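You operate a simulated robot arm through the tools that you are given. There is no shell and no other tool. Be economical: measure what you need, move in short steps, check, and stop when the job is done.

Carry out the task below with a simulated two-armed robot. There is one attempt and no reset: what you move stays moved.

## Task
On the ply bench top, fold the blue rag in half.

Only the result counts: the job must be done as asked and must still hold three seconds after the hand-in. Knocking over, shifting, dropping, spilling or breaking anything else fails it. Flat cloth is picked up by pressing the open fingertips on it (5 to 10 N) and closing them slowly along it; thin cloth reads only 2 to 8 mm in the jaws.

## Robot
Two 7-joint arms with two-finger parallel grippers on one trunk, on a base that drives. Base frame: it is fixed to the floor where the robot stands at the start and does not move with it; the origin is under the middle of the robot, x ahead of it, y to its left, z up. Readings come in m, rad, newtons and seconds.
The left shoulder is at the start at [0.07, 0.177, 1.07], the right one opposite. Places, roughly: ply bench top [0.6, 0, 0.8]. Payload 3.43 kg a hand.
The TCP of each hand is the grasp point between the finger pads, 0.03 m short of the fingertips. In the tool frame z runs along the fingers and y along their closing line. The gripper opens to 0.094 m. The fingers are 0.028 m wide and 0.01 m thick; the gripper's body (0.05 by 0.096 m) begins 0.055 m behind the TCP.
Orientation is that of the tool frame in the base frame, as a unit quaternion [x, y, z, w]. With the fingers straight down and closing along the base's y, the tool's x points along the base's -x, its y along +y and its z along -z.

## Interface
- The arms move only by the tool play_rows. It takes "left_moves", "right_moves" or both (then of equal length, played together; a hand with none holds still); each is a list of rows, each a list of 7 numbers: the turn, a rotation vector about the tool's x, y, z in rad, then the shift along the tool's x, y, z in m, then the gripper command, from -1 (fully open) to 1 (shut), values between in proportion. In form: [[ax, ay, az, dx, dy, dz, gripper], ...]. A call has 1 to 20 rows; each row shifts and turns the commanded pose from where the row before left it, along the tool's axes as they then stand. A row lasts 0.2 s, in which the tool goes at most 0.05 m and 0.15 rad; a call with a longer step from one row to the next is refused whole, and so is a gripper value outside its range. Where a pose cannot be reached the arm comes as near as it can. A force on the tool above 40 N (or 10 N above the force at the start of the call, whichever is more), or a blocked arm, ends the call early, and 0.2 s more pass. The fingers move at their own pace (about 0.153 m/s each) and stop on an object; they squeeze with about 33 N. The grip force told is the motor's: it shows also when the fingers shut on nothing. Time passes only in rows, and 0.2 s behind the last, so rows that do not move let the fingers close. The reply holds the time, the measured pose of the TCP, the force on the tool along the base axes, the opening and the grip force, in the units named above and with some noise, with the torque about the TCP (base axes, N m) and any sound that the robot's microphone picked up.
- Cameras (640 x 400 px; columns grow to the right, rows downward): "scene" is now at [0.125, -0.0257, 1.3686]; the picture's right is [-0.31, -0.95, 0.00], its down [-0.71, 0.23, -0.66] and it looks along [0.63, -0.21, -0.75] (base axes); focal length 284 px, centre (320, 200). "left" rides on the left gripper at [0.076, -0.014, -0.102] in its tool frame; the picture's right is [0.18, 0.98, 0.00], its down [-0.75, 0.14, -0.64] and it looks along [-0.63, 0.12, 0.77] (tool axes); focal length 243 px, centre (320, 200). "right" rides on the right gripper at [0.076, 0.014, -0.103] in its tool frame; the picture's right is [-0.18, 0.98, 0.00], its down [-0.75, -0.14, -0.64] and it looks along [-0.63, -0.12, 0.77] (tool axes); focal length 243 px, centre (320, 200). There is no depth. A picture from a camera that has moved, and an enlarged one, comes with that camera's place and axes in the base frame and with its lens.
- snapshot(camera): a new picture of that camera. The clock stands still meanwhile.
- raise_lower(by): slides the trunk up (or, below 0, down) by that many m; the arms and the scene camera ride with it, the base frame stays. It gives what a move gives, with no picture.
- steer(legs): drives the robot by 1 to 6 legs, each [ahead, turn to the left] in m and rad, along the robot's own axes; the way and the turn of a leg run together, so that a leg with both is an arc; at most 1.5 m and 3.142 rad a leg. The arms and the cameras ride along, it lands a little off, and it stops where it bumps. It gives what a move gives.
- turn_head(pan, tilt): turns the head with the scene camera to pan (to the left, within 1.501 rad either way) and tilt (down, from -0.506 to 1.204), counted from straight ahead of the robot. It gives what a move gives.
- enlarge(camera, box): a new picture of the part [left, top, right, bottom] of that camera's present view, enlarged. The clock stands still meanwhile.
- close_job(): hands the job in; it is judged then, once.

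Go step by step. Nothing tells you exact positions but the pictures and the camera data: compare them with the known pose of the tool, close in by small moves and look again before you grip or let go. The budget is 120 turns and 88 pictures, counting those below and the enlarged ones. Unless the task says otherwise, let go and move clear before handing in, and close with one line.

The tools are called after "Emit:" as name(argument=value, ...) on one line, values as JSON. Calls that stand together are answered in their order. play_rows: Moves the arms, as the interface text tells. Its arguments: {"type":"object","properties":{"left_moves":{"type":"array"},"right_moves":{"type":"array"}},"required":[]} The other tools are called the same way: raise_lower (by) slides the trunk up or down; steer (legs) drives the base; turn_head (pan, tilt) turns the head that bears the scene camera; snapshot (camera) takes a picture; enlarge (camera, box) takes an enlarged picture of a part of a camera's view; close_job () hands the job in.

At the start:

```text
t: 0.0
left_ee_pos: [0.5589, 0.0985, 0.9909]
left_ee_rot: [0.0, 1.0, 0.0, 0.0]
left_ft_force: [-0.2, 0.8, 1.1]
left_ft_torque: [-0.01, -0.03, -0.02]
left_finger_gap: 0.0939
left_grasp_force: 0.1
right_ee_pos: [0.3897, -0.3597, 0.9568]
right_ee_rot: [-0.001, 1.0, 0.001, -0.001]
right_ft_force: [0.7, -0.4, -0.8]
right_ft_torque: [0.0, 0.0, -0.01]
right_finger_gap: 0.0937
right_grasp_force: 0.1
trunk travel left (down, up): [-0.65, 0.19]
robot x, y, heading: [0.0005, -0.0013, 0.002]
head pan, tilt: [-0.318, 0.852]
```

scene: 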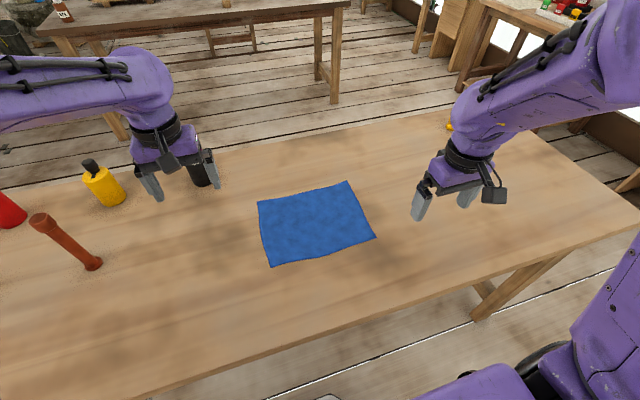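
right: 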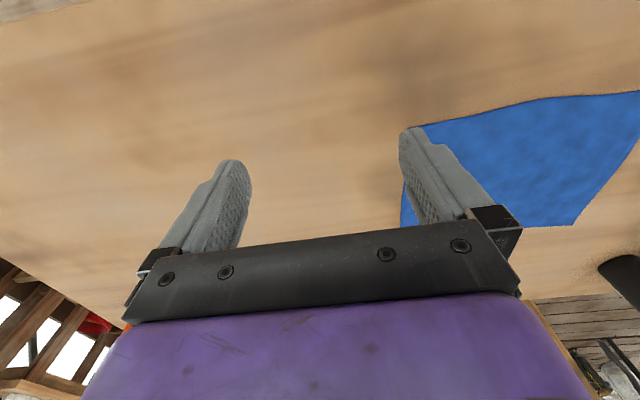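
left: 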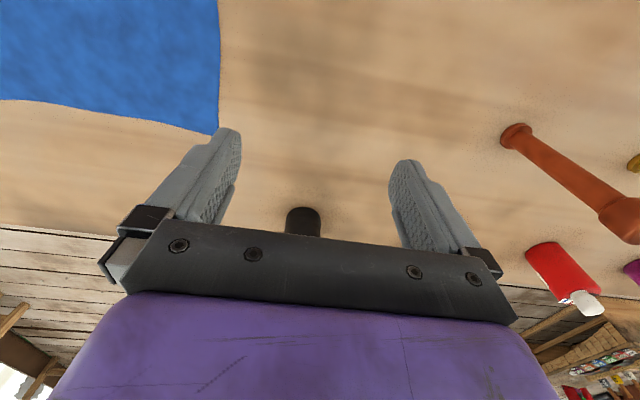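

I see the rag lying roughly at x 0.48–0.69, y −0.30 to −0.02 (if the top is near z 0.75). I plan to grip both corners of the near edge and fold them over to the far edge, so first I bring both hands above the near corners.

Emit:
play_rows(left_moves=[[0, 0, 0, 0.008, -0.0192, 0.0176, 0.2], [0, 0, 0, 0.008, -0.0192, 0.0176, 0.2], [0, 0, 0, 0.008, -0.0192, 0.0176, 0.2], [0, 0, 0, 0.008, -0.0192, 0.0176, 0.2], [0, 0, 0, 0.008, -0.0192, 0.0176, 0.2], [0, 0, 0, 0.008, -0.0192, 0.0176, 0.2], [0, 0, 0, 0.008, -0.0192, 0.0176, 0.2], [0, 0, 0, 0.008, -0.0192, 0.0176, 0.2], [0, 0, 0, 0, 0, 0, 0.2]], right_moves=[[0, 0, 0, -0.0131, 0.0125, 0.0134, 0.2], [0, 0, 0, -0.0131, 0.0125, 0.0134, 0.2], [0, 0, 0, -0.0131, 0.0125, 0.0134, 0.2], [0, 0, 0, -0.0131, 0.0125, 0.0134, 0.2], [0, 0, 0, -0.0131, 0.0125, 0.0134, 0.2], [0, 0, 0, -0.0131, 0.0125, 0.0134, 0.2], [0, 0, 0, -0.0131, 0.0125, 0.0134, 0.2], [0, 0, 0, -0.0131, 0.0125, 0.0134, 0.2], [0, 0, 0, 0, 0, 0, 0.2]])

Emit:
snapshot(camera="scene")

Emit:
snapshot(camera="left")

Emit:
snapshot(camera="right")

```text
t: 2.0
left_ee_pos: [0.5076, -0.0445, 0.8626]
left_ee_rot: [-0.02, 1.0, -0.019, -0.001]
left_ft_force: [0.5, 0.0, -0.4]
left_ft_torque: [0.01, -0.01, -0.05]
left_finger_gap: 0.0374
left_grasp_force: 0.0
right_ee_pos: [0.4945, -0.2591, 0.849]
right_ee_rot: [0.0, 1.0, -0.001, 0.0]
right_ft_force: [-0.4, 0.4, 0.1]
right_ft_torque: [0.04, 0.0, -0.01]
right_finger_gap: 0.0377
right_grasp_force: 0.0
trunk travel left (down, up): [-0.65, 0.19]
robot x, y, heading: [-0.003, -0.0003, 0.003]
head pan, tilt: [-0.318, 0.852]
```

```text
84 pictures are left
camera scene: at [0.1242, -0.0254, 1.3687], right [-0.31, -0.95, 0.0], down [-0.71, 0.23, -0.66], along [0.63, -0.21, -0.75], focal length 284 px, centre (320, 200)
```

scene: 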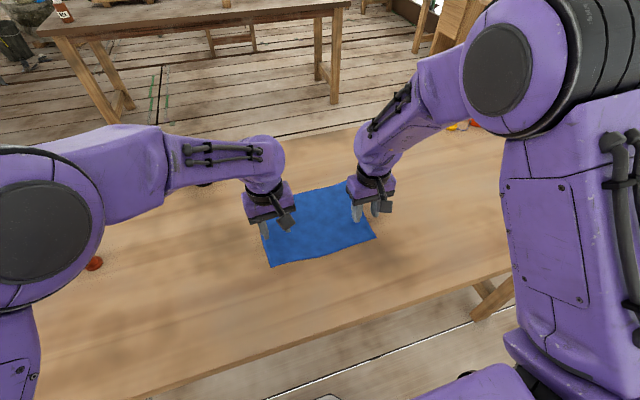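

```text
83 pictures are left
camera left: at [0.4306, -0.0581, 0.9641], right [-0.22, 0.97, -0.04], down [0.75, 0.2, 0.63], along [0.62, 0.11, -0.77], focal length 243 px, centre (320, 200)
```

left: 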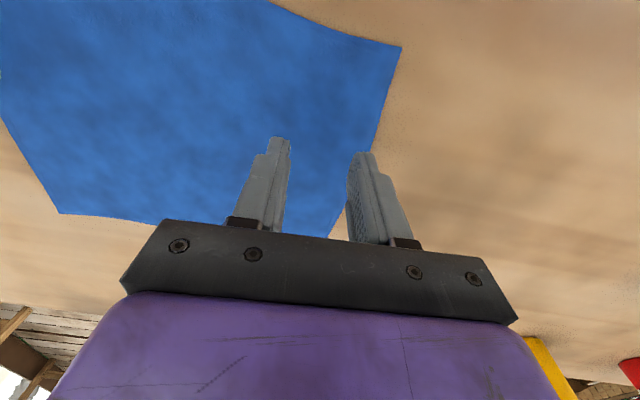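

```text
82 pictures are left
camera right: at [0.4175, -0.2468, 0.9517], right [0.18, 0.98, 0.0], down [0.75, -0.14, 0.64], along [0.63, -0.12, -0.77], focal length 243 px, centre (320, 200)
```

right: 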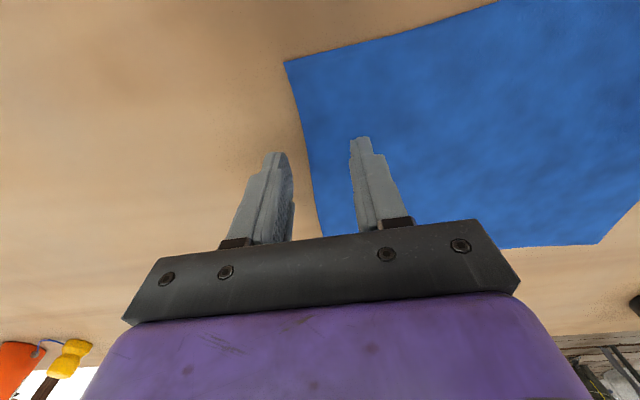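

The wrist and scene views agree on a bench top at z≈0.80, with the rag corners at about A(.65,−.03), B(.64,−.28), C(.447,−.272), D(.449,−.02). The left hand falls short of its target when crossing over, so I raise both hands and turn the base to face the rag.

Emit:
play_rows(left_moves=[[0, 0, 0, 0, 0.01, -0.03, 0.2], [0, 0, 0, 0, 0.01, -0.03, 0.2], [0, 0, 0, 0, 0.01, -0.03, 0.2], [0, 0, 0, 0, 0.01, -0.03, 0.2]], right_moves=[[0, 0, 0, 0, 0, -0.03, 0.2], [0, 0, 0, 0, 0, -0.03, 0.2], [0, 0, 0, 0, 0, -0.03, 0.2], [0, 0, 0, 0, 0, -0.03, 0.2]])

Emit:
steer(legs=[[0, -0.27]])

Emit:
turn_head(pan=0.0, tilt=0.95)

Emit:
snapshot(camera="scene")

```text
t: 3.0
left_ee_pos: [0.492, -0.0156, 0.9726]
left_ee_rot: [0.002, 1.0, 0.0, 0.001]
left_ft_force: [0.1, -0.2, 0.5]
left_ft_torque: [-0.02, -0.01, -0.03]
left_finger_gap: 0.0376
left_grasp_force: 0.0
right_ee_pos: [0.4935, -0.2588, 0.9698]
right_ee_rot: [0.001, 1.0, 0.0, 0.0]
right_ft_force: [-0.8, 0.5, -0.4]
right_ft_torque: [0.0, -0.02, 0.05]
right_finger_gap: 0.0374
right_grasp_force: 0.0
trunk travel left (down, up): [-0.65, 0.19]
robot x, y, heading: [-0.0006, 0.002, -0.0]
head pan, tilt: [-0.318, 0.852]
```

```text
t: 4.3
left_ee_pos: [0.4715, -0.1495, 0.9711]
left_ee_rot: [0.139, 0.99, 0.0, 0.0]
left_ft_force: [0.0, -0.6, 0.3]
left_ft_torque: [-0.02, 0.0, 0.02]
left_finger_gap: 0.0375
left_grasp_force: 0.1
right_ee_pos: [0.4051, -0.3852, 0.9687]
right_ee_rot: [0.137, 0.991, -0.001, 0.0]
right_ft_force: [0.5, 0.2, -0.5]
right_ft_torque: [-0.02, 0.05, 0.01]
right_finger_gap: 0.0376
right_grasp_force: 0.2
trunk travel left (down, up): [-0.65, 0.19]
robot x, y, heading: [0.0049, -0.0, -0.275]
head pan, tilt: [-0.318, 0.852]
```

```text
t: 5.1
left_ee_pos: [0.4718, -0.1494, 0.9726]
left_ee_rot: [0.138, 0.99, 0.0, 0.0]
left_ft_force: [-0.4, 0.1, 0.0]
left_ft_torque: [-0.03, 0.02, -0.03]
left_finger_gap: 0.0374
left_grasp_force: 0.1
right_ee_pos: [0.4052, -0.3844, 0.9685]
right_ee_rot: [0.139, 0.99, 0.0, 0.0]
right_ft_force: [-0.2, 0.0, -0.2]
right_ft_torque: [-0.02, 0.03, -0.02]
right_finger_gap: 0.0377
right_grasp_force: 0.1
trunk travel left (down, up): [-0.65, 0.19]
robot x, y, heading: [0.0013, -0.0029, -0.277]
head pan, tilt: [0.0, 0.949]
```

```text
81 pictures are left
camera scene: at [0.1188, -0.0351, 1.3612], right [-0.27, -0.96, 0.0], down [-0.78, 0.22, -0.58], along [0.56, -0.16, -0.81], focal length 284 px, centre (320, 200)
```

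scene: 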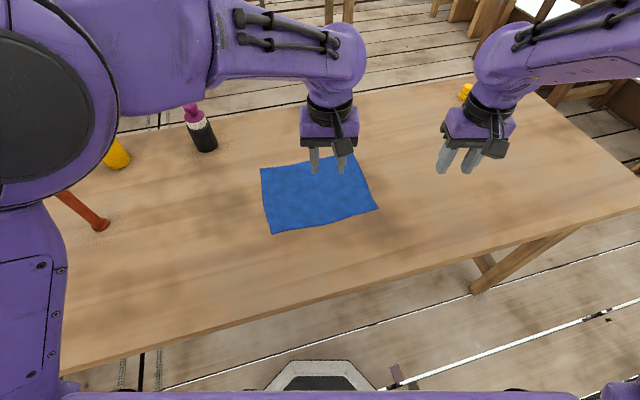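

The rag is now directly ahead. I turn the hands back square to the rag and bring them over the near corners.

Emit:
play_rows(left_moves=[[0, 0, -0.1385, 0, 0, 0, 0.2], [0, 0, -0.1385, 0, 0, 0, 0.2], [0, 0, 0, 0.0008, 0.0189, 0.0205, 0.2], [0, 0, 0, 0.0008, 0.0189, 0.0205, 0.2], [0, 0, 0, 0.0008, 0.0189, 0.0205, 0.2], [0, 0, 0, 0.0008, 0.0189, 0.0205, 0.2], [0, 0, 0, 0.0008, 0.0189, 0.0205, 0.2], [0, 0, 0, 0, 0, 0, 0.2]], right_moves=[[0, 0, -0.1385, 0, 0, 0, 0.2], [0, 0, -0.1385, 0, 0, 0, 0.2], [0, 0, 0, -0.0126, 0.0296, 0.0198, 0.2], [0, 0, 0, -0.0126, 0.0296, 0.0198, 0.2], [0, 0, 0, -0.0126, 0.0296, 0.0198, 0.2], [0, 0, 0, -0.0126, 0.0296, 0.0198, 0.2], [0, 0, 0, -0.0126, 0.0296, 0.0198, 0.2], [0, 0, 0, 0, 0, 0, 0.2]])

Emit:
snapshot(camera="scene")

Emit:
snapshot(camera="left")

Emit:
snapshot(camera="right")

```text
t: 6.9
left_ee_pos: [0.4668, -0.0558, 0.8688]
left_ee_rot: [0.001, 1.0, 0.0, 0.002]
left_ft_force: [-0.3, 0.0, 0.8]
left_ft_torque: [0.01, 0.0, -0.02]
left_finger_gap: 0.0375
left_grasp_force: 0.0
right_ee_pos: [0.4676, -0.237, 0.8678]
right_ee_rot: [0.0, 1.0, 0.0, 0.001]
right_ft_force: [-0.3, 0.9, -0.6]
right_ft_torque: [-0.01, 0.0, -0.01]
right_finger_gap: 0.0376
right_grasp_force: 0.1
trunk travel left (down, up): [-0.65, 0.19]
robot x, y, heading: [-0.0009, 0.0001, -0.279]
head pan, tilt: [0.0, 0.949]
```

```text
80 pictures are left
camera scene: at [0.1179, -0.0358, 1.3613], right [-0.27, -0.96, 0.0], down [-0.78, 0.22, -0.58], along [0.56, -0.16, -0.81], focal length 284 px, centre (320, 200)
```

scene: 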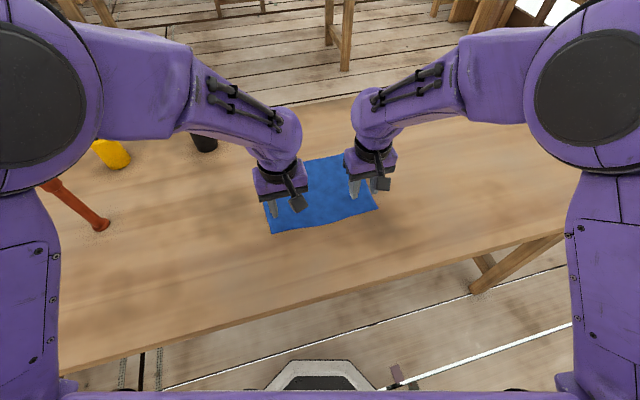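

```text
79 pictures are left
camera left: at [0.3893, -0.0701, 0.9718], right [-0.18, 0.98, 0.0], down [0.75, 0.14, 0.64], along [0.63, 0.12, -0.77], focal length 243 px, centre (320, 200)
```

left: 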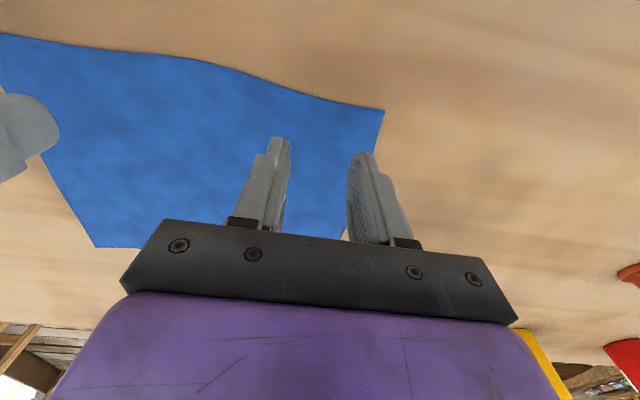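

```text
78 pictures are left
camera right: at [0.3913, -0.2228, 0.9707], right [0.18, 0.98, 0.0], down [0.75, -0.14, 0.64], along [0.63, -0.12, -0.77], focal length 243 px, centre (320, 200)
```

right: 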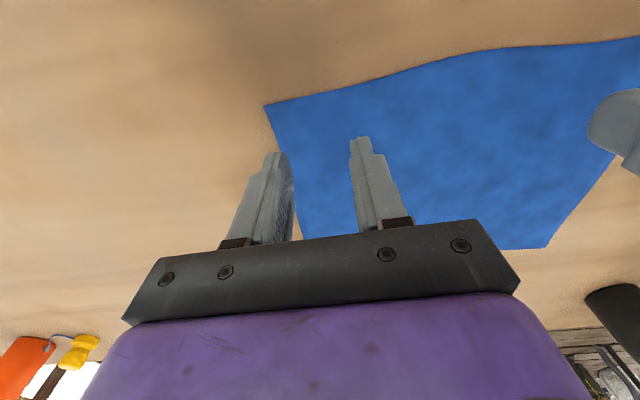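

The open fingertips are over the rag just inside both near corners. I lower them to a little above the cloth.

Emit:
play_rows(left_moves=[[0, 0, 0, 0, 0, 0.01, 0.2], [0, 0, 0, 0, 0, 0.01, 0.2], [0, 0, 0, 0, 0, 0.01, 0.2], [0, 0, 0, 0, 0, 0.002, 0.2], [0, 0, 0, 0, 0, 0, 0.2]], right_moves=[[0, 0, 0, 0, 0, 0.01, 0.2], [0, 0, 0, 0, 0, 0.01, 0.2], [0, 0, 0, 0, 0, 0.01, 0.2], [0, 0, 0, 0, 0, 0.002, 0.2], [0, 0, 0, 0, 0, 0, 0.2]])

Emit:
snapshot(camera="left")

```text
t: 8.1
left_ee_pos: [0.4667, -0.056, 0.8379]
left_ee_rot: [-0.001, 1.0, 0.0, -0.001]
left_ft_force: [-0.4, -0.2, -0.7]
left_ft_torque: [0.02, 0.03, 0.02]
left_finger_gap: 0.0376
left_grasp_force: 0.1
right_ee_pos: [0.467, -0.2365, 0.8368]
right_ee_rot: [0.0, 1.0, 0.0, 0.001]
right_ft_force: [0.4, -0.7, -0.6]
right_ft_torque: [-0.01, 0.0, 0.01]
right_finger_gap: 0.0375
right_grasp_force: 0.0
trunk travel left (down, up): [-0.65, 0.19]
robot x, y, heading: [-0.0027, 0.0014, -0.276]
head pan, tilt: [0.0, 0.949]
```

```text
77 pictures are left
camera left: at [0.3903, -0.0696, 0.9399], right [-0.18, 0.98, 0.0], down [0.75, 0.14, 0.64], along [0.63, 0.12, -0.77], focal length 243 px, centre (320, 200)
```

left: 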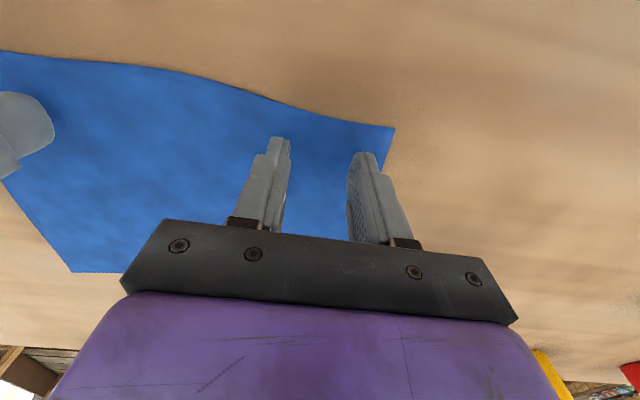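

No contact yet, with the tips at about 0.807. I go down in 2 mm steps.

Emit:
play_rows(left_moves=[[0, 0, 0, 0, 0, 0.002, 0.2], [0, 0, 0, 0, 0, 0.002, 0.2], [0, 0, 0, 0, 0, 0.002, 0.2], [0, 0, 0, 0, 0, 0, 0.2]], right_moves=[[0, 0, 0, 0, 0, 0.002, 0.2], [0, 0, 0, 0, 0, 0.002, 0.2], [0, 0, 0, 0, 0, 0.001, 0.2], [0, 0, 0, 0, 0, 0, 0.2]])

```text
t: 9.1
left_ee_pos: [0.4669, -0.0575, 0.8317]
left_ee_rot: [0.0, 1.0, 0.0, 0.0]
left_ft_force: [-0.6, -0.1, 1.6]
left_ft_torque: [-0.04, -0.02, -0.02]
left_finger_gap: 0.0377
left_grasp_force: 0.0
right_ee_pos: [0.4676, -0.2366, 0.8332]
right_ee_rot: [0.001, 1.0, 0.001, 0.0]
right_ft_force: [-0.2, -0.5, -0.8]
right_ft_torque: [-0.02, 0.01, -0.02]
right_finger_gap: 0.0377
right_grasp_force: 0.0
trunk travel left (down, up): [-0.65, 0.19]
robot x, y, heading: [0.002, -0.0038, -0.278]
head pan, tilt: [0.0, 0.949]
```

Left may be just touching and right is not there yet. I continue in 1 mm steps.

Emit:
play_rows(left_moves=[[0, 0, 0, 0, 0, 0.001, 0.2], [0, 0, 0, 0, 0, 0, 0.2], [0, 0, 0, 0, 0, 0, 0.2]], right_moves=[[0, 0, 0, 0, 0, 0.001, 0.2], [0, 0, 0, 0, 0, 0.0015, 0.2], [0, 0, 0, 0, 0, 0, 0.2]])

```text
t: 9.9
left_ee_pos: [0.4668, -0.0559, 0.8321]
left_ee_rot: [0.0, 1.0, -0.001, 0.001]
left_ft_force: [1.7, -1.9, 7.1]
left_ft_torque: [0.02, -0.02, 0.0]
left_finger_gap: 0.0377
left_grasp_force: 0.1
right_ee_pos: [0.4676, -0.2366, 0.8309]
right_ee_rot: [0.0, 1.0, 0.0, 0.001]
right_ft_force: [2.2, -1.9, 11.4]
right_ft_torque: [-0.02, -0.01, 0.0]
right_finger_gap: 0.0378
right_grasp_force: 0.1
trunk travel left (down, up): [-0.65, 0.19]
robot x, y, heading: [0.0024, -0.004, -0.278]
head pan, tilt: [0.0, 0.949]
```

Contact is made: 7 N left, 11 N right. I ease the right hand slightly and close both slowly along the cloth.

Emit:
play_rows(left_moves=[[0, 0, 0, 0, 0, 0, 0.27], [0, 0, 0, 0, 0, 0, 0.34], [0, 0, 0, 0, 0, 0, 0.41], [0, 0, 0, 0, 0, 0, 0.48], [0, 0, 0, 0, 0, 0, 0.55], [0, 0, 0, 0, 0, 0, 0.62], [0, 0, 0, 0, 0, 0, 0.69], [0, 0, 0, 0, 0, 0, 0.76], [0, 0, 0, 0, 0, 0, 0.83], [0, 0, 0, 0, 0, 0, 0.9], [0, 0, 0, 0, 0, 0, 0.95], [0, 0, 0, 0, 0, 0, 1], [0, 0, 0, 0, 0, 0, 1], [0, 0, 0, 0, 0, 0, 1]], right_moves=[[0, 0, 0, 0, 0, -0.0003, 0.27], [0, 0, 0, 0, 0, 0, 0.34], [0, 0, 0, 0, 0, 0, 0.41], [0, 0, 0, 0, 0, 0, 0.48], [0, 0, 0, 0, 0, 0, 0.55], [0, 0, 0, 0, 0, 0, 0.62], [0, 0, 0, 0, 0, 0, 0.69], [0, 0, 0, 0, 0, 0, 0.76], [0, 0, 0, 0, 0, 0, 0.83], [0, 0, 0, 0, 0, 0, 0.9], [0, 0, 0, 0, 0, 0, 0.95], [0, 0, 0, 0, 0, 0, 1], [0, 0, 0, 0, 0, 0, 1], [0, 0, 0, 0, 0, 0, 1]])

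Emit:
snapshot(camera="left")

Emit:
snapshot(camera="right")

```text
t: 12.9
left_ee_pos: [0.4664, -0.0548, 0.8322]
left_ee_rot: [0.0, 1.0, -0.001, 0.0]
left_ft_force: [-0.7, -0.9, 3.9]
left_ft_torque: [0.03, 0.04, 0.0]
left_finger_gap: 0.0
left_grasp_force: 33.1
right_ee_pos: [0.4656, -0.2362, 0.8319]
right_ee_rot: [0.0, 1.0, -0.001, 0.001]
right_ft_force: [-0.1, 3.6, 17.8]
right_ft_torque: [0.12, 0.06, 0.03]
right_finger_gap: 0.0001
right_grasp_force: 33.0
trunk travel left (down, up): [-0.65, 0.19]
robot x, y, heading: [-0.0029, -0.0019, -0.281]
head pan, tilt: [0.0, 0.949]
```

```text
76 pictures are left
camera left: at [0.3884, -0.0682, 0.9337], right [-0.18, 0.98, 0.0], down [0.75, 0.14, 0.64], along [0.63, 0.12, -0.77], focal length 243 px, centre (320, 200)
```

left: 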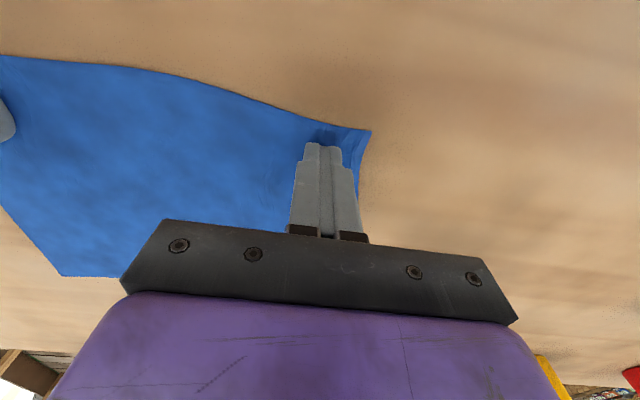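

```text
75 pictures are left
camera right: at [0.3898, -0.2222, 0.9337], right [0.18, 0.98, 0.0], down [0.75, -0.14, 0.64], along [0.63, -0.12, -0.77], focal length 243 px, centre (320, 200)
```

right: 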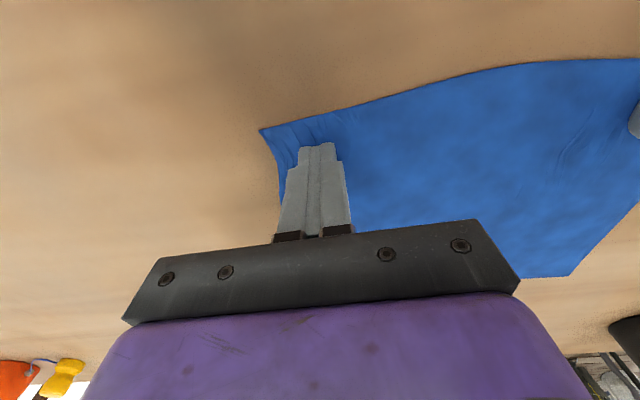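

Both jaws read 0 mm, so the cloth only ruckled and slipped under the tips. I lift a little, reopen and press again with better controlled force.

Emit:
play_rows(left_moves=[[0, 0, 0, 0, 0, -0.004, 1], [0, 0, 0, 0, 0, 0, 0.2], [0, 0, 0, 0, 0, 0, 0.2], [0, 0, 0, 0, 0, 0.003, 0.2], [0, 0, 0, 0, 0, 0.001, 0.2], [0, 0, 0, 0, 0, 0, 0.2]], right_moves=[[0, 0, 0, 0, 0, -0.004, 1], [0, 0, 0, 0, 0, 0, 0.2], [0, 0, 0, 0, 0, 0, 0.2], [0, 0, 0, 0, 0, 0.003, 0.2], [0, 0, 0, 0, 0, 0.0006, 0.2], [0, 0, 0, 0, 0, 0, 0.2]])

Emit:
snapshot(camera="left")

Emit:
snapshot(camera="right")

```text
t: 14.3
left_ee_pos: [0.4666, -0.0563, 0.8319]
left_ee_rot: [-0.001, 1.0, -0.001, 0.002]
left_ft_force: [1.4, -1.6, 9.5]
left_ft_torque: [-0.06, -0.05, 0.02]
left_finger_gap: 0.0377
left_grasp_force: 0.1
right_ee_pos: [0.4665, -0.2377, 0.832]
right_ee_rot: [0.0, 1.0, 0.0, 0.001]
right_ft_force: [2.4, 0.2, 5.3]
right_ft_torque: [0.02, -0.01, -0.02]
right_finger_gap: 0.0376
right_grasp_force: 0.2
trunk travel left (down, up): [-0.65, 0.19]
robot x, y, heading: [0.0003, 0.001, -0.282]
head pan, tilt: [0.0, 0.949]
```

```text
74 pictures are left
camera left: at [0.39, -0.0689, 0.9335], right [-0.18, 0.98, 0.0], down [0.75, 0.14, 0.64], along [0.63, 0.12, -0.77], focal length 243 px, centre (320, 200)
```

left: 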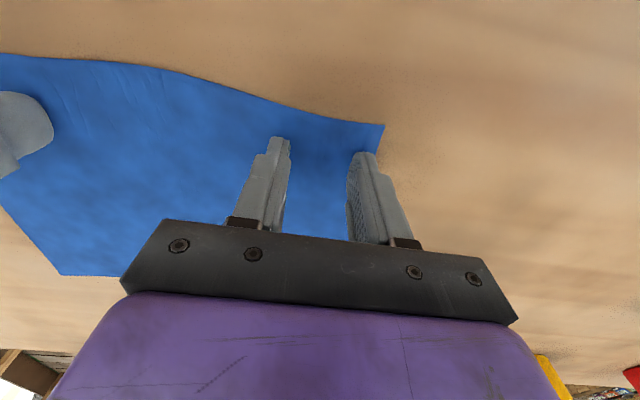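

```text
73 pictures are left
camera right: at [0.3911, -0.2233, 0.934], right [0.18, 0.98, 0.0], down [0.75, -0.14, 0.64], along [0.63, -0.12, -0.77], focal length 243 px, centre (320, 200)
```

right: 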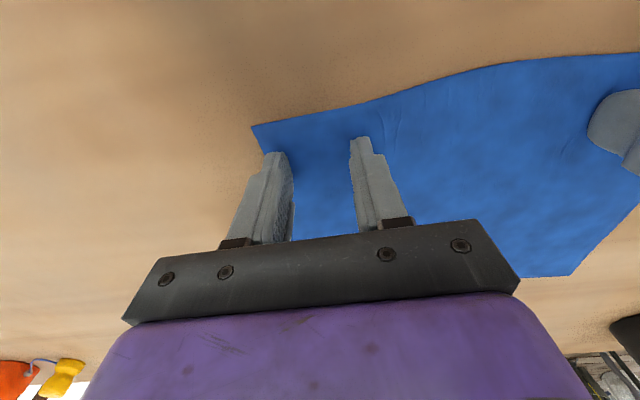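

Forces are good (9.5 N, 5.3 N). I close more slowly, halfway, and watch the force.

Emit:
play_rows(left_moves=[[0, 0, 0, 0, 0, 0, 0.23], [0, 0, 0, 0, 0, 0, 0.26], [0, 0, 0, 0, 0, 0, 0.29], [0, 0, 0, 0, 0, 0, 0.32], [0, 0, 0, 0, 0, 0, 0.35], [0, 0, 0, 0, 0, 0, 0.38], [0, 0, 0, 0, 0, 0, 0.41], [0, 0, 0, 0, 0, 0, 0.44], [0, 0, 0, 0, 0, 0, 0.47], [0, 0, 0, 0, 0, 0, 0.5], [0, 0, 0, 0, 0, 0, 0.53], [0, 0, 0, 0, 0, 0, 0.56], [0, 0, 0, 0, 0, 0, 0.59], [0, 0, 0, 0, 0, 0, 0.62], [0, 0, 0, 0, 0, 0, 0.65], [0, 0, 0, 0, 0, 0, 0.65]], right_moves=[[0, 0, 0, 0, 0, 0.0004, 0.23], [0, 0, 0, 0, 0, 0, 0.26], [0, 0, 0, 0, 0, 0, 0.29], [0, 0, 0, 0, 0, 0, 0.32], [0, 0, 0, 0, 0, 0, 0.35], [0, 0, 0, 0, 0, 0, 0.38], [0, 0, 0, 0, 0, 0, 0.41], [0, 0, 0, 0, 0, 0, 0.44], [0, 0, 0, 0, 0, 0, 0.47], [0, 0, 0, 0, 0, 0, 0.5], [0, 0, 0, 0, 0, 0, 0.53], [0, 0, 0, 0, 0, 0, 0.56], [0, 0, 0, 0, 0, 0, 0.59], [0, 0, 0, 0, 0, 0, 0.62], [0, 0, 0, 0, 0, 0, 0.65], [0, 0, 0, 0, 0, 0, 0.65]])

Emit:
enlarge(camera="left", box=[220, 80, 440, 240])

Emit:
enlarge(camera="right", box=[200, 80, 420, 240])

```text
t: 17.7
left_ee_pos: [0.4654, -0.054, 0.8315]
left_ee_rot: [-0.001, 1.0, -0.001, 0.002]
left_ft_force: [0.5, 0.0, 6.6]
left_ft_torque: [0.04, 0.05, 0.02]
left_finger_gap: 0.0173
left_grasp_force: 0.9
right_ee_pos: [0.4668, -0.2363, 0.8309]
right_ee_rot: [0.0, 1.0, 0.0, 0.001]
right_ft_force: [0.2, -0.7, 17.6]
right_ft_torque: [0.05, 0.07, 0.04]
right_finger_gap: 0.0161
right_grasp_force: 0.1
trunk travel left (down, up): [-0.65, 0.19]
robot x, y, heading: [-0.003, -0.0022, -0.277]
head pan, tilt: [0.0, 0.949]
```

```text
2.50 times, centred on (330, 160) of left
camera zoom: at [0.3885, -0.0682, 0.9335], right [-0.18, 0.98, 0.0], down [0.75, 0.14, 0.64], along [0.63, 0.12, -0.77], focal length 606 px, centre (295, 300)
```

zoom: 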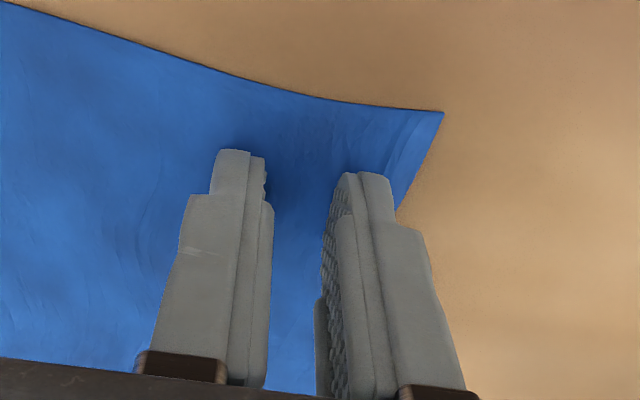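

```text
2.50 times, centred on (310, 160) of right
camera zoom: at [0.39, -0.2229, 0.9336], right [0.18, 0.98, 0.0], down [0.75, -0.14, 0.64], along [0.63, -0.12, -0.76], focal length 606 px, centre (345, 300)
```

zoom: 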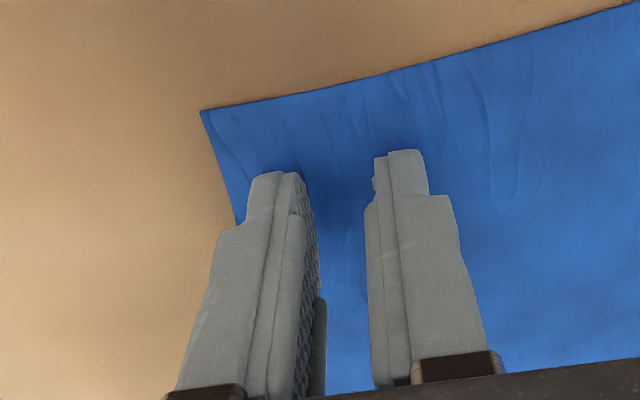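

The cloth is following only partly, and the right hand is pressing hard (17 N). I trim both to about 8–9 N and finish closing slowly.

Emit:
play_rows(left_moves=[[0, 0, 0, 0, 0, 0.0004, 0.65], [0, 0, 0, 0, 0, 0, 0.68], [0, 0, 0, 0, 0, 0, 0.71], [0, 0, 0, 0, 0, 0, 0.74], [0, 0, 0, 0, 0, 0, 0.77], [0, 0, 0, 0, 0, 0, 0.8], [0, 0, 0, 0, 0, 0, 0.83], [0, 0, 0, 0, 0, 0, 0.86], [0, 0, 0, 0, 0, 0, 0.89], [0, 0, 0, 0, 0, 0, 0.92], [0, 0, 0, 0, 0, 0, 0.95], [0, 0, 0, 0, 0, 0, 0.98], [0, 0, 0, 0, 0, 0, 1], [0, 0, 0, 0, 0, 0, 1]], right_moves=[[0, 0, 0, 0, 0, -0.0006, 0.65], [0, 0, 0, 0, 0, 0, 0.68], [0, 0, 0, 0, 0, 0, 0.71], [0, 0, 0, 0, 0, 0, 0.74], [0, 0, 0, 0, 0, 0, 0.77], [0, 0, 0, 0, 0, 0, 0.8], [0, 0, 0, 0, 0, 0, 0.83], [0, 0, 0, 0, 0, 0, 0.86], [0, 0, 0, 0, 0, 0, 0.89], [0, 0, 0, 0, 0, 0, 0.92], [0, 0, 0, 0, 0, 0, 0.95], [0, 0, 0, 0, 0, 0, 0.98], [0, 0, 0, 0, 0, 0, 1], [0, 0, 0, 0, 0, 0, 1]])

Emit:
enlarge(camera="left", box=[220, 80, 440, 240])

Emit:
enlarge(camera="right", box=[200, 80, 420, 240])

```text
t: 20.7
left_ee_pos: [0.4665, -0.0545, 0.8321]
left_ee_rot: [0.0, 1.0, -0.002, 0.002]
left_ft_force: [0.2, 0.1, 19.0]
left_ft_torque: [0.04, 0.06, 0.01]
left_finger_gap: 0.0
left_grasp_force: 32.9
right_ee_pos: [0.4655, -0.2363, 0.8318]
right_ee_rot: [0.001, 1.0, 0.0, 0.001]
right_ft_force: [-0.8, 1.0, 2.4]
right_ft_torque: [0.0, -0.01, 0.01]
right_finger_gap: 0.0
right_grasp_force: 32.9
trunk travel left (down, up): [-0.65, 0.19]
robot x, y, heading: [-0.0038, -0.001, -0.281]
head pan, tilt: [0.0, 0.949]
```

```text
2.50 times, centred on (330, 160) of left
camera zoom: at [0.3889, -0.0684, 0.9333], right [-0.18, 0.98, 0.0], down [0.75, 0.14, 0.64], along [0.63, 0.12, -0.76], focal length 606 px, centre (295, 300)
```

zoom: 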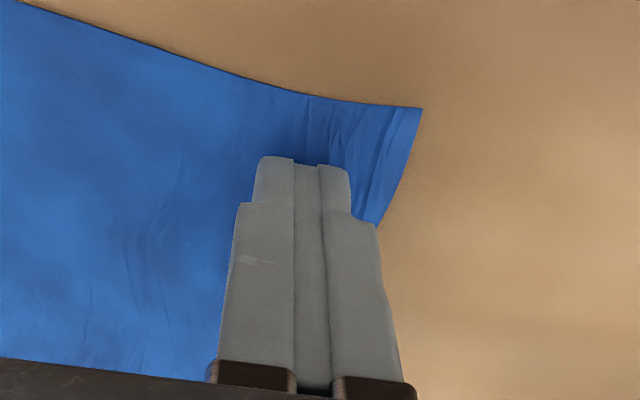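

```text
2.50 times, centred on (310, 160) of right
camera zoom: at [0.3895, -0.2232, 0.9341], right [0.18, 0.98, 0.0], down [0.75, -0.14, 0.64], along [0.63, -0.12, -0.77], focal length 606 px, centre (345, 300)
```

zoom: 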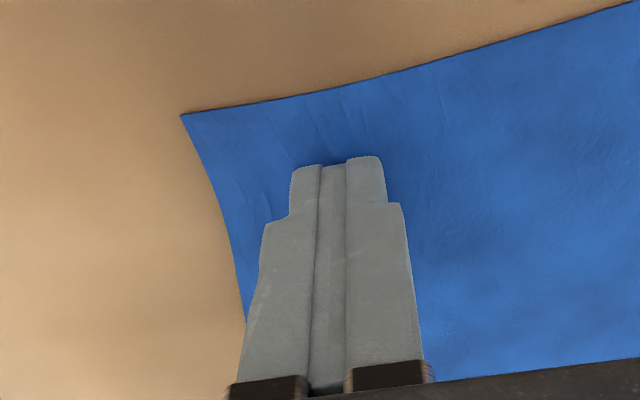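

Both slipped again. I try the left hand alone with a wider bite so the cloth has to buckle up between the fingers; the right hand lifts clear.

Emit:
play_rows(left_moves=[[0, 0, 0, 0, 0, -0.006, 1], [0, 0, 0, 0, -0.008, 0, -0.4], [0, 0, 0, 0, -0.006, 0, -0.4], [0, 0, 0, 0, 0, 0, -0.4], [0, 0, 0, 0, 0, 0.003, -0.4], [0, 0, 0, 0, 0, 0.0025, -0.4], [0, 0, 0, 0, 0, 0, -0.4], [0, 0, 0, 0, 0, 0, -0.4]], right_moves=[[0, 0, 0, 0, 0, -0.01, 1], [0, 0, 0, 0, 0, -0.01, 0.2], [0, 0, 0, 0, 0, -0.01, 0.2], [0, 0, 0, 0, -0.01, -0.01, 0.2], [0, 0, 0, 0, -0.02, -0.01, 0.2], [0, 0, 0, 0, -0.02, 0, 0.2], [0, 0, 0, 0, 0, 0, 0.2], [0, 0, 0, 0, 0, 0, 0.2]])

Emit:
snapshot(camera="left")

Emit:
snapshot(camera="right")

```text
t: 22.5
left_ee_pos: [0.4676, -0.0706, 0.8317]
left_ee_rot: [-0.001, 1.0, -0.001, 0.001]
left_ft_force: [0.7, -1.5, 10.2]
left_ft_torque: [0.23, -0.04, -0.03]
left_finger_gap: 0.065
left_grasp_force: 0.0
right_ee_pos: [0.4665, -0.2871, 0.8817]
right_ee_rot: [0.0, 1.0, -0.001, -0.001]
right_ft_force: [-0.4, -1.0, -0.1]
right_ft_torque: [0.02, 0.0, 0.04]
right_finger_gap: 0.0374
right_grasp_force: 0.1
trunk travel left (down, up): [-0.65, 0.19]
robot x, y, heading: [-0.0006, 0.001, -0.282]
head pan, tilt: [0.0, 0.949]
```

```text
68 pictures are left
camera left: at [0.3911, -0.0834, 0.9336], right [-0.19, 0.98, 0.0], down [0.75, 0.15, 0.64], along [0.63, 0.12, -0.77], focal length 243 px, centre (320, 200)
```

left: 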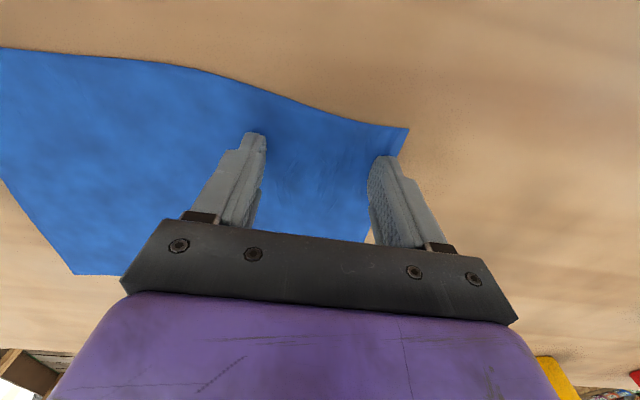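

```text
67 pictures are left
camera right: at [0.3898, -0.2737, 0.9835], right [0.18, 0.98, 0.0], down [0.75, -0.14, 0.64], along [0.63, -0.12, -0.77], focal length 243 px, centre (320, 200)
```

right: 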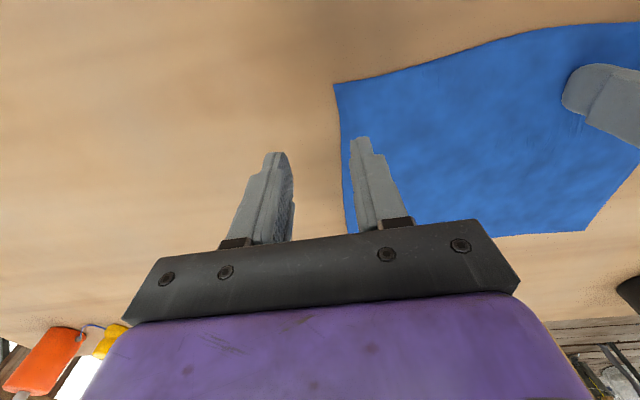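

The left hand presses at 10 N with a 65 mm bite. I close slowly partway and look.

Emit:
play_rows(left_moves=[[0, 0, 0, 0, 0, 0, -0.35], [0, 0, 0, 0, 0, 0, -0.3], [0, 0, 0, 0, 0, 0, -0.25], [0, 0, 0, 0, 0, 0, -0.2], [0, 0, 0, 0, 0, 0, -0.15], [0, 0, 0, 0, 0, 0, -0.1], [0, 0, 0, 0, 0, 0, -0.05], [0, 0, 0, 0, 0, 0, 0], [0, 0, 0, 0, 0, 0, 0.05], [0, 0, 0, 0, 0, 0, 0.1], [0, 0, 0, 0, 0, 0, 0.15], [0, 0, 0, 0, 0, 0, 0.2], [0, 0, 0, 0, 0, 0, 0.25], [0, 0, 0, 0, 0, 0, 0.3], [0, 0, 0, 0, 0, 0, 0.35], [0, 0, 0, 0, 0, 0, 0.4], [0, 0, 0, 0, 0, 0, 0.4]])

Emit:
enlarge(camera="left", box=[160, 60, 480, 260])

```text
t: 26.1
left_ee_pos: [0.4688, -0.0692, 0.8317]
left_ee_rot: [-0.001, 1.0, -0.003, -0.001]
left_ft_force: [0.9, -0.4, 12.5]
left_ft_torque: [0.04, 0.04, 0.02]
left_finger_gap: 0.0288
left_grasp_force: 0.4
right_ee_pos: [0.4663, -0.2867, 0.8824]
right_ee_rot: [0.0, 1.0, 0.0, 0.0]
right_ft_force: [0.0, 0.0, 0.6]
right_ft_torque: [0.0, -0.05, 0.0]
right_finger_gap: 0.0375
right_grasp_force: 0.0
trunk travel left (down, up): [-0.65, 0.19]
robot x, y, heading: [0.0018, 0.0019, -0.271]
head pan, tilt: [0.0, 0.949]
```

```text
2.00 times, centred on (320, 160) of left
camera zoom: at [0.3906, -0.083, 0.9337], right [-0.19, 0.98, 0.0], down [0.75, 0.15, 0.64], along [0.63, 0.12, -0.77], focal length 485 px, centre (320, 280)
```

zoom: 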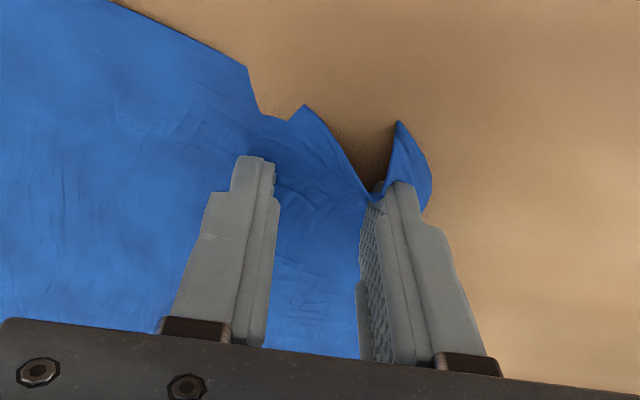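

A ridge is rising between the fingers now, so the wider bite works. I keep closing.

Emit:
play_rows(left_moves=[[0, 0, 0, 0, 0, 0, 0.45], [0, 0, 0, 0, 0, 0, 0.5], [0, 0, 0, 0, 0, 0, 0.55], [0, 0, 0, 0, 0, 0, 0.6], [0, 0, 0, 0, 0, 0, 0.65], [0, 0, 0, 0, 0, 0, 0.7], [0, 0, 0, 0, 0, 0, 0.75], [0, 0, 0, 0, 0, 0, 0.8], [0, 0, 0, 0, 0, 0, 0.85], [0, 0, 0, 0, 0, 0, 0.9], [0, 0, 0, 0, 0, 0, 0.95], [0, 0, 0, 0, 0, 0, 1], [0, 0, 0, 0, 0, 0, 1]])

Emit:
enlarge(camera="left", box=[160, 60, 480, 260])

```text
t: 28.9
left_ee_pos: [0.4674, -0.0695, 0.8314]
left_ee_rot: [-0.002, 1.0, -0.002, 0.002]
left_ft_force: [0.1, -1.9, 13.5]
left_ft_torque: [-0.08, 0.06, 0.01]
left_finger_gap: 0.0164
left_grasp_force: 33.2
right_ee_pos: [0.4649, -0.2863, 0.8818]
right_ee_rot: [0.0, 1.0, 0.0, 0.001]
right_ft_force: [0.1, -0.7, -1.0]
right_ft_torque: [-0.02, 0.03, 0.02]
right_finger_gap: 0.0376
right_grasp_force: 0.0
trunk travel left (down, up): [-0.65, 0.19]
robot x, y, heading: [0.0046, 0.0048, -0.275]
head pan, tilt: [0.0, 0.949]
```

```text
2.00 times, centred on (320, 160) of left
camera zoom: at [0.3904, -0.0831, 0.9337], right [-0.19, 0.98, 0.0], down [0.75, 0.15, 0.64], along [0.63, 0.12, -0.77], focal length 485 px, centre (320, 280)
```

zoom: 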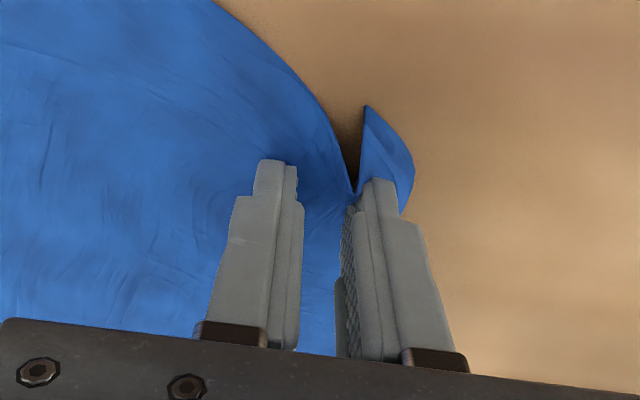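

The left hand now holds a bunch (16 mm, 33 N). I do the same with the right hand at corner C: a 65 mm bite centred at y≈−0.226.

Emit:
play_rows(right_moves=[[0, 0, 0, 0, 0.02, 0, -0.4], [0, 0, 0, 0, 0.02, 0, -0.4], [0, 0, 0, 0, 0.02, 0, -0.4], [0, 0, 0, 0, 0, 0.015, -0.4], [0, 0, 0, 0, 0, 0.015, -0.4], [0, 0, 0, 0, 0, 0.015, -0.4], [0, 0, 0, 0, 0, 0, -0.4]])

Emit:
snapshot(camera="right")

```text
t: 30.5
left_ee_pos: [0.4666, -0.0703, 0.8322]
left_ee_rot: [-0.002, 1.0, -0.002, 0.001]
left_ft_force: [0.9, 0.2, 14.7]
left_ft_torque: [-0.05, 0.06, 0.03]
left_finger_gap: 0.016
left_grasp_force: 33.3
right_ee_pos: [0.4667, -0.2275, 0.837]
right_ee_rot: [0.0, 1.0, 0.0, 0.002]
right_ft_force: [-0.3, 0.5, 0.1]
right_ft_torque: [0.02, 0.0, 0.0]
right_finger_gap: 0.0659
right_grasp_force: 0.1
trunk travel left (down, up): [-0.65, 0.19]
robot x, y, heading: [-0.0039, -0.0045, -0.279]
head pan, tilt: [0.0, 0.949]
```

```text
64 pictures are left
camera right: at [0.3904, -0.2143, 0.939], right [0.18, 0.98, 0.0], down [0.75, -0.14, 0.64], along [0.63, -0.12, -0.77], focal length 243 px, centre (320, 200)
```

right: 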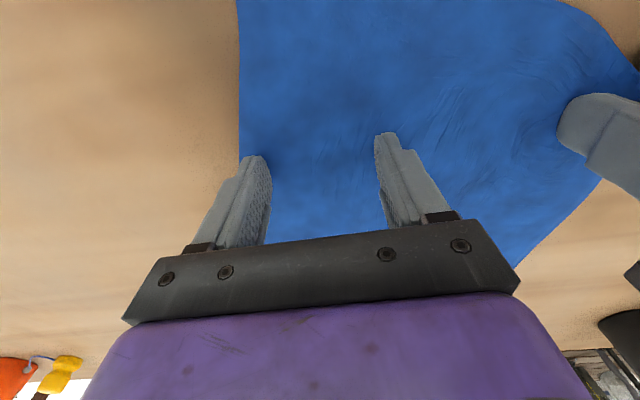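

The rag has swung noticeably: near the right hand it now reaches further toward the robot. I check the scene view.

Emit:
snapshot(camera="scene")

Emit:
enlarge(camera="scene", box=[220, 130, 420, 255])

```text
63 pictures are left
camera scene: at [0.117, -0.0348, 1.3614], right [-0.27, -0.96, 0.0], down [-0.78, 0.22, -0.58], along [0.56, -0.16, -0.81], focal length 284 px, centre (320, 200)
```

scene: 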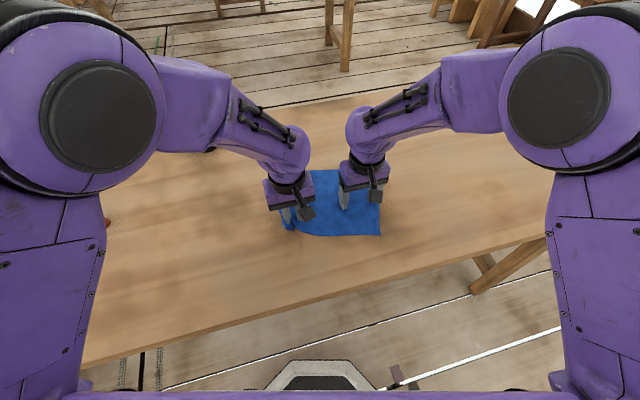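

```text
3.20 times, centred on (320, 192) of scene
camera zoom: at [0.117, -0.0348, 1.3614], right [-0.27, -0.96, 0.0], down [-0.78, 0.22, -0.58], along [0.56, -0.16, -0.81], focal length 909 px, centre (320, 224)
```

zoom: 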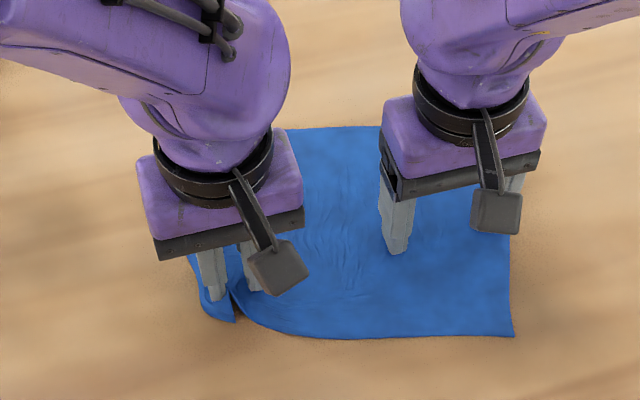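

The rag pivoted about the left grip by about −0.37 rad; corner C is now near (0.376, −0.250). I move the right hand there and turn it to match the edge.

Emit:
play_rows(right_moves=[[0, 0, 0, 0, 0, -0.015, -0.4], [0, 0, 0.12, 0.013, 0.003, 0, -0.4], [0, 0, 0, 0.013, 0.001, 0, -0.4], [0, 0, 0.12, 0.013, -0.001, 0, -0.4], [0, 0, 0.12, 0.014, -0.002, 0, -0.4], [0, 0, 0, 0, 0, 0, -0.4]])

Emit:
snapshot(camera="right")

Emit:
enlarge(camera="scene", box=[220, 130, 420, 255])

```text
t: 31.9
left_ee_pos: [0.467, -0.0697, 0.8301]
left_ee_rot: [-0.001, 1.0, -0.002, 0.0]
left_ft_force: [0.8, 0.1, 14.3]
left_ft_torque: [-0.04, 0.08, 0.02]
left_finger_gap: 0.0158
left_grasp_force: 33.5
right_ee_pos: [0.4143, -0.2189, 0.8504]
right_ee_rot: [0.18, 0.984, 0.0, 0.0]
right_ft_force: [0.8, -0.1, 0.1]
right_ft_torque: [-0.02, -0.01, 0.02]
right_finger_gap: 0.0656
right_grasp_force: 0.1
trunk travel left (down, up): [-0.65, 0.19]
robot x, y, heading: [0.0003, -0.0005, -0.277]
head pan, tilt: [0.0, 0.949]
```

```text
61 pictures are left
camera right: at [0.3476, -0.1797, 0.953], right [0.52, 0.85, 0.0], down [0.65, -0.4, 0.64], along [0.55, -0.33, -0.77], focal length 243 px, centre (320, 200)
```

right: 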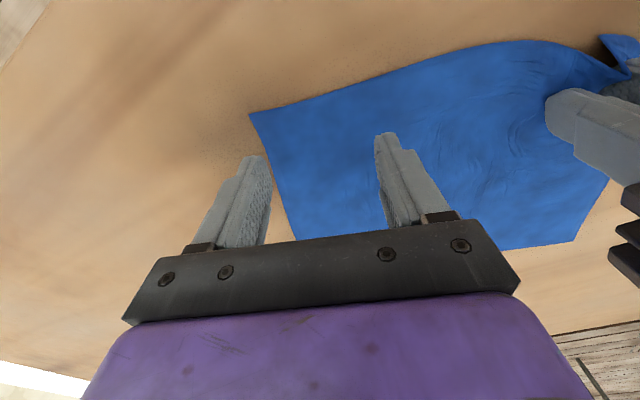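

```text
3.20 times, centred on (320, 192) of scene
camera zoom: at [0.1171, -0.0348, 1.3614], right [-0.27, -0.96, 0.0], down [-0.78, 0.22, -0.58], along [0.56, -0.16, -0.81], focal length 909 px, centre (320, 224)
```

zoom: 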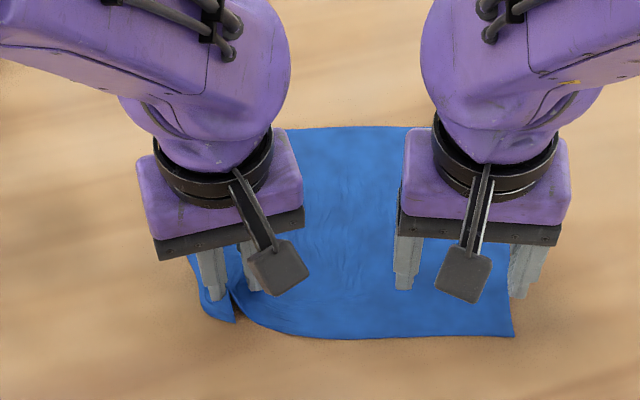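

Corner C is confirmed at about (0.373, −0.247). I shift the right hand 11 mm inward along the edge and 5 mm toward it, then press.

Emit:
play_rows(right_moves=[[0, 0, 0, 0.005, 0.011, 0, -0.4], [0, 0, 0, 0, 0, 0.012, -0.4], [0, 0, 0, 0, 0, 0.003, -0.4], [0, 0, 0, 0, 0, 0.002, -0.4], [0, 0, 0, 0, 0, 0.0015, -0.4], [0, 0, 0, 0, 0, 0, -0.4], [0, 0, 0, 0, 0, 0, -0.4]])

Emit:
snapshot(camera="right")

```text
t: 33.5
left_ee_pos: [0.4673, -0.0693, 0.8333]
left_ee_rot: [-0.001, 1.0, -0.002, 0.001]
left_ft_force: [0.2, -0.2, 15.0]
left_ft_torque: [-0.03, 0.03, -0.04]
left_finger_gap: 0.0159
left_grasp_force: 33.2
right_ee_pos: [0.4125, -0.2075, 0.833]
right_ee_rot: [0.179, 0.984, 0.0, 0.001]
right_ft_force: [-0.4, -0.3, -0.3]
right_ft_torque: [0.02, 0.0, -0.03]
right_finger_gap: 0.0658
right_grasp_force: 0.0
trunk travel left (down, up): [-0.65, 0.19]
robot x, y, heading: [-0.0013, -0.0005, -0.281]
head pan, tilt: [0.0, 0.949]
```

```text
59 pictures are left
camera right: at [0.3469, -0.168, 0.9358], right [0.52, 0.85, 0.0], down [0.65, -0.4, 0.64], along [0.55, -0.33, -0.77], focal length 243 px, centre (320, 200)
```

right: 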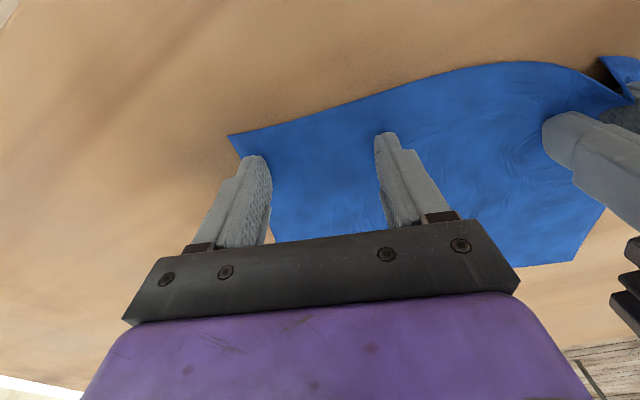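

Well placed, with both right fingertips over the cloth but no contact yet. I press another 2.5 mm.

Emit:
play_rows(right_moves=[[0, 0, 0, 0, 0, 0.001, -0.4], [0, 0, 0, 0, 0, 0.0013, -0.4], [0, 0, 0, 0, 0, 0, -0.4], [0, 0, 0, 0, 0, 0, -0.4]])

```text
t: 34.5
left_ee_pos: [0.4679, -0.0684, 0.8308]
left_ee_rot: [-0.001, 1.0, -0.002, 0.001]
left_ft_force: [0.8, -1.3, 12.2]
left_ft_torque: [-0.03, 0.02, 0.0]
left_finger_gap: 0.0159
left_grasp_force: 33.2
right_ee_pos: [0.4131, -0.2081, 0.8318]
right_ee_rot: [0.179, 0.984, 0.0, 0.001]
right_ft_force: [-0.5, -0.9, 5.5]
right_ft_torque: [-0.04, 0.01, 0.0]
right_finger_gap: 0.0656
right_grasp_force: 0.0
trunk travel left (down, up): [-0.65, 0.19]
robot x, y, heading: [-0.0017, 0.0009, -0.276]
head pan, tilt: [0.0, 0.949]
```

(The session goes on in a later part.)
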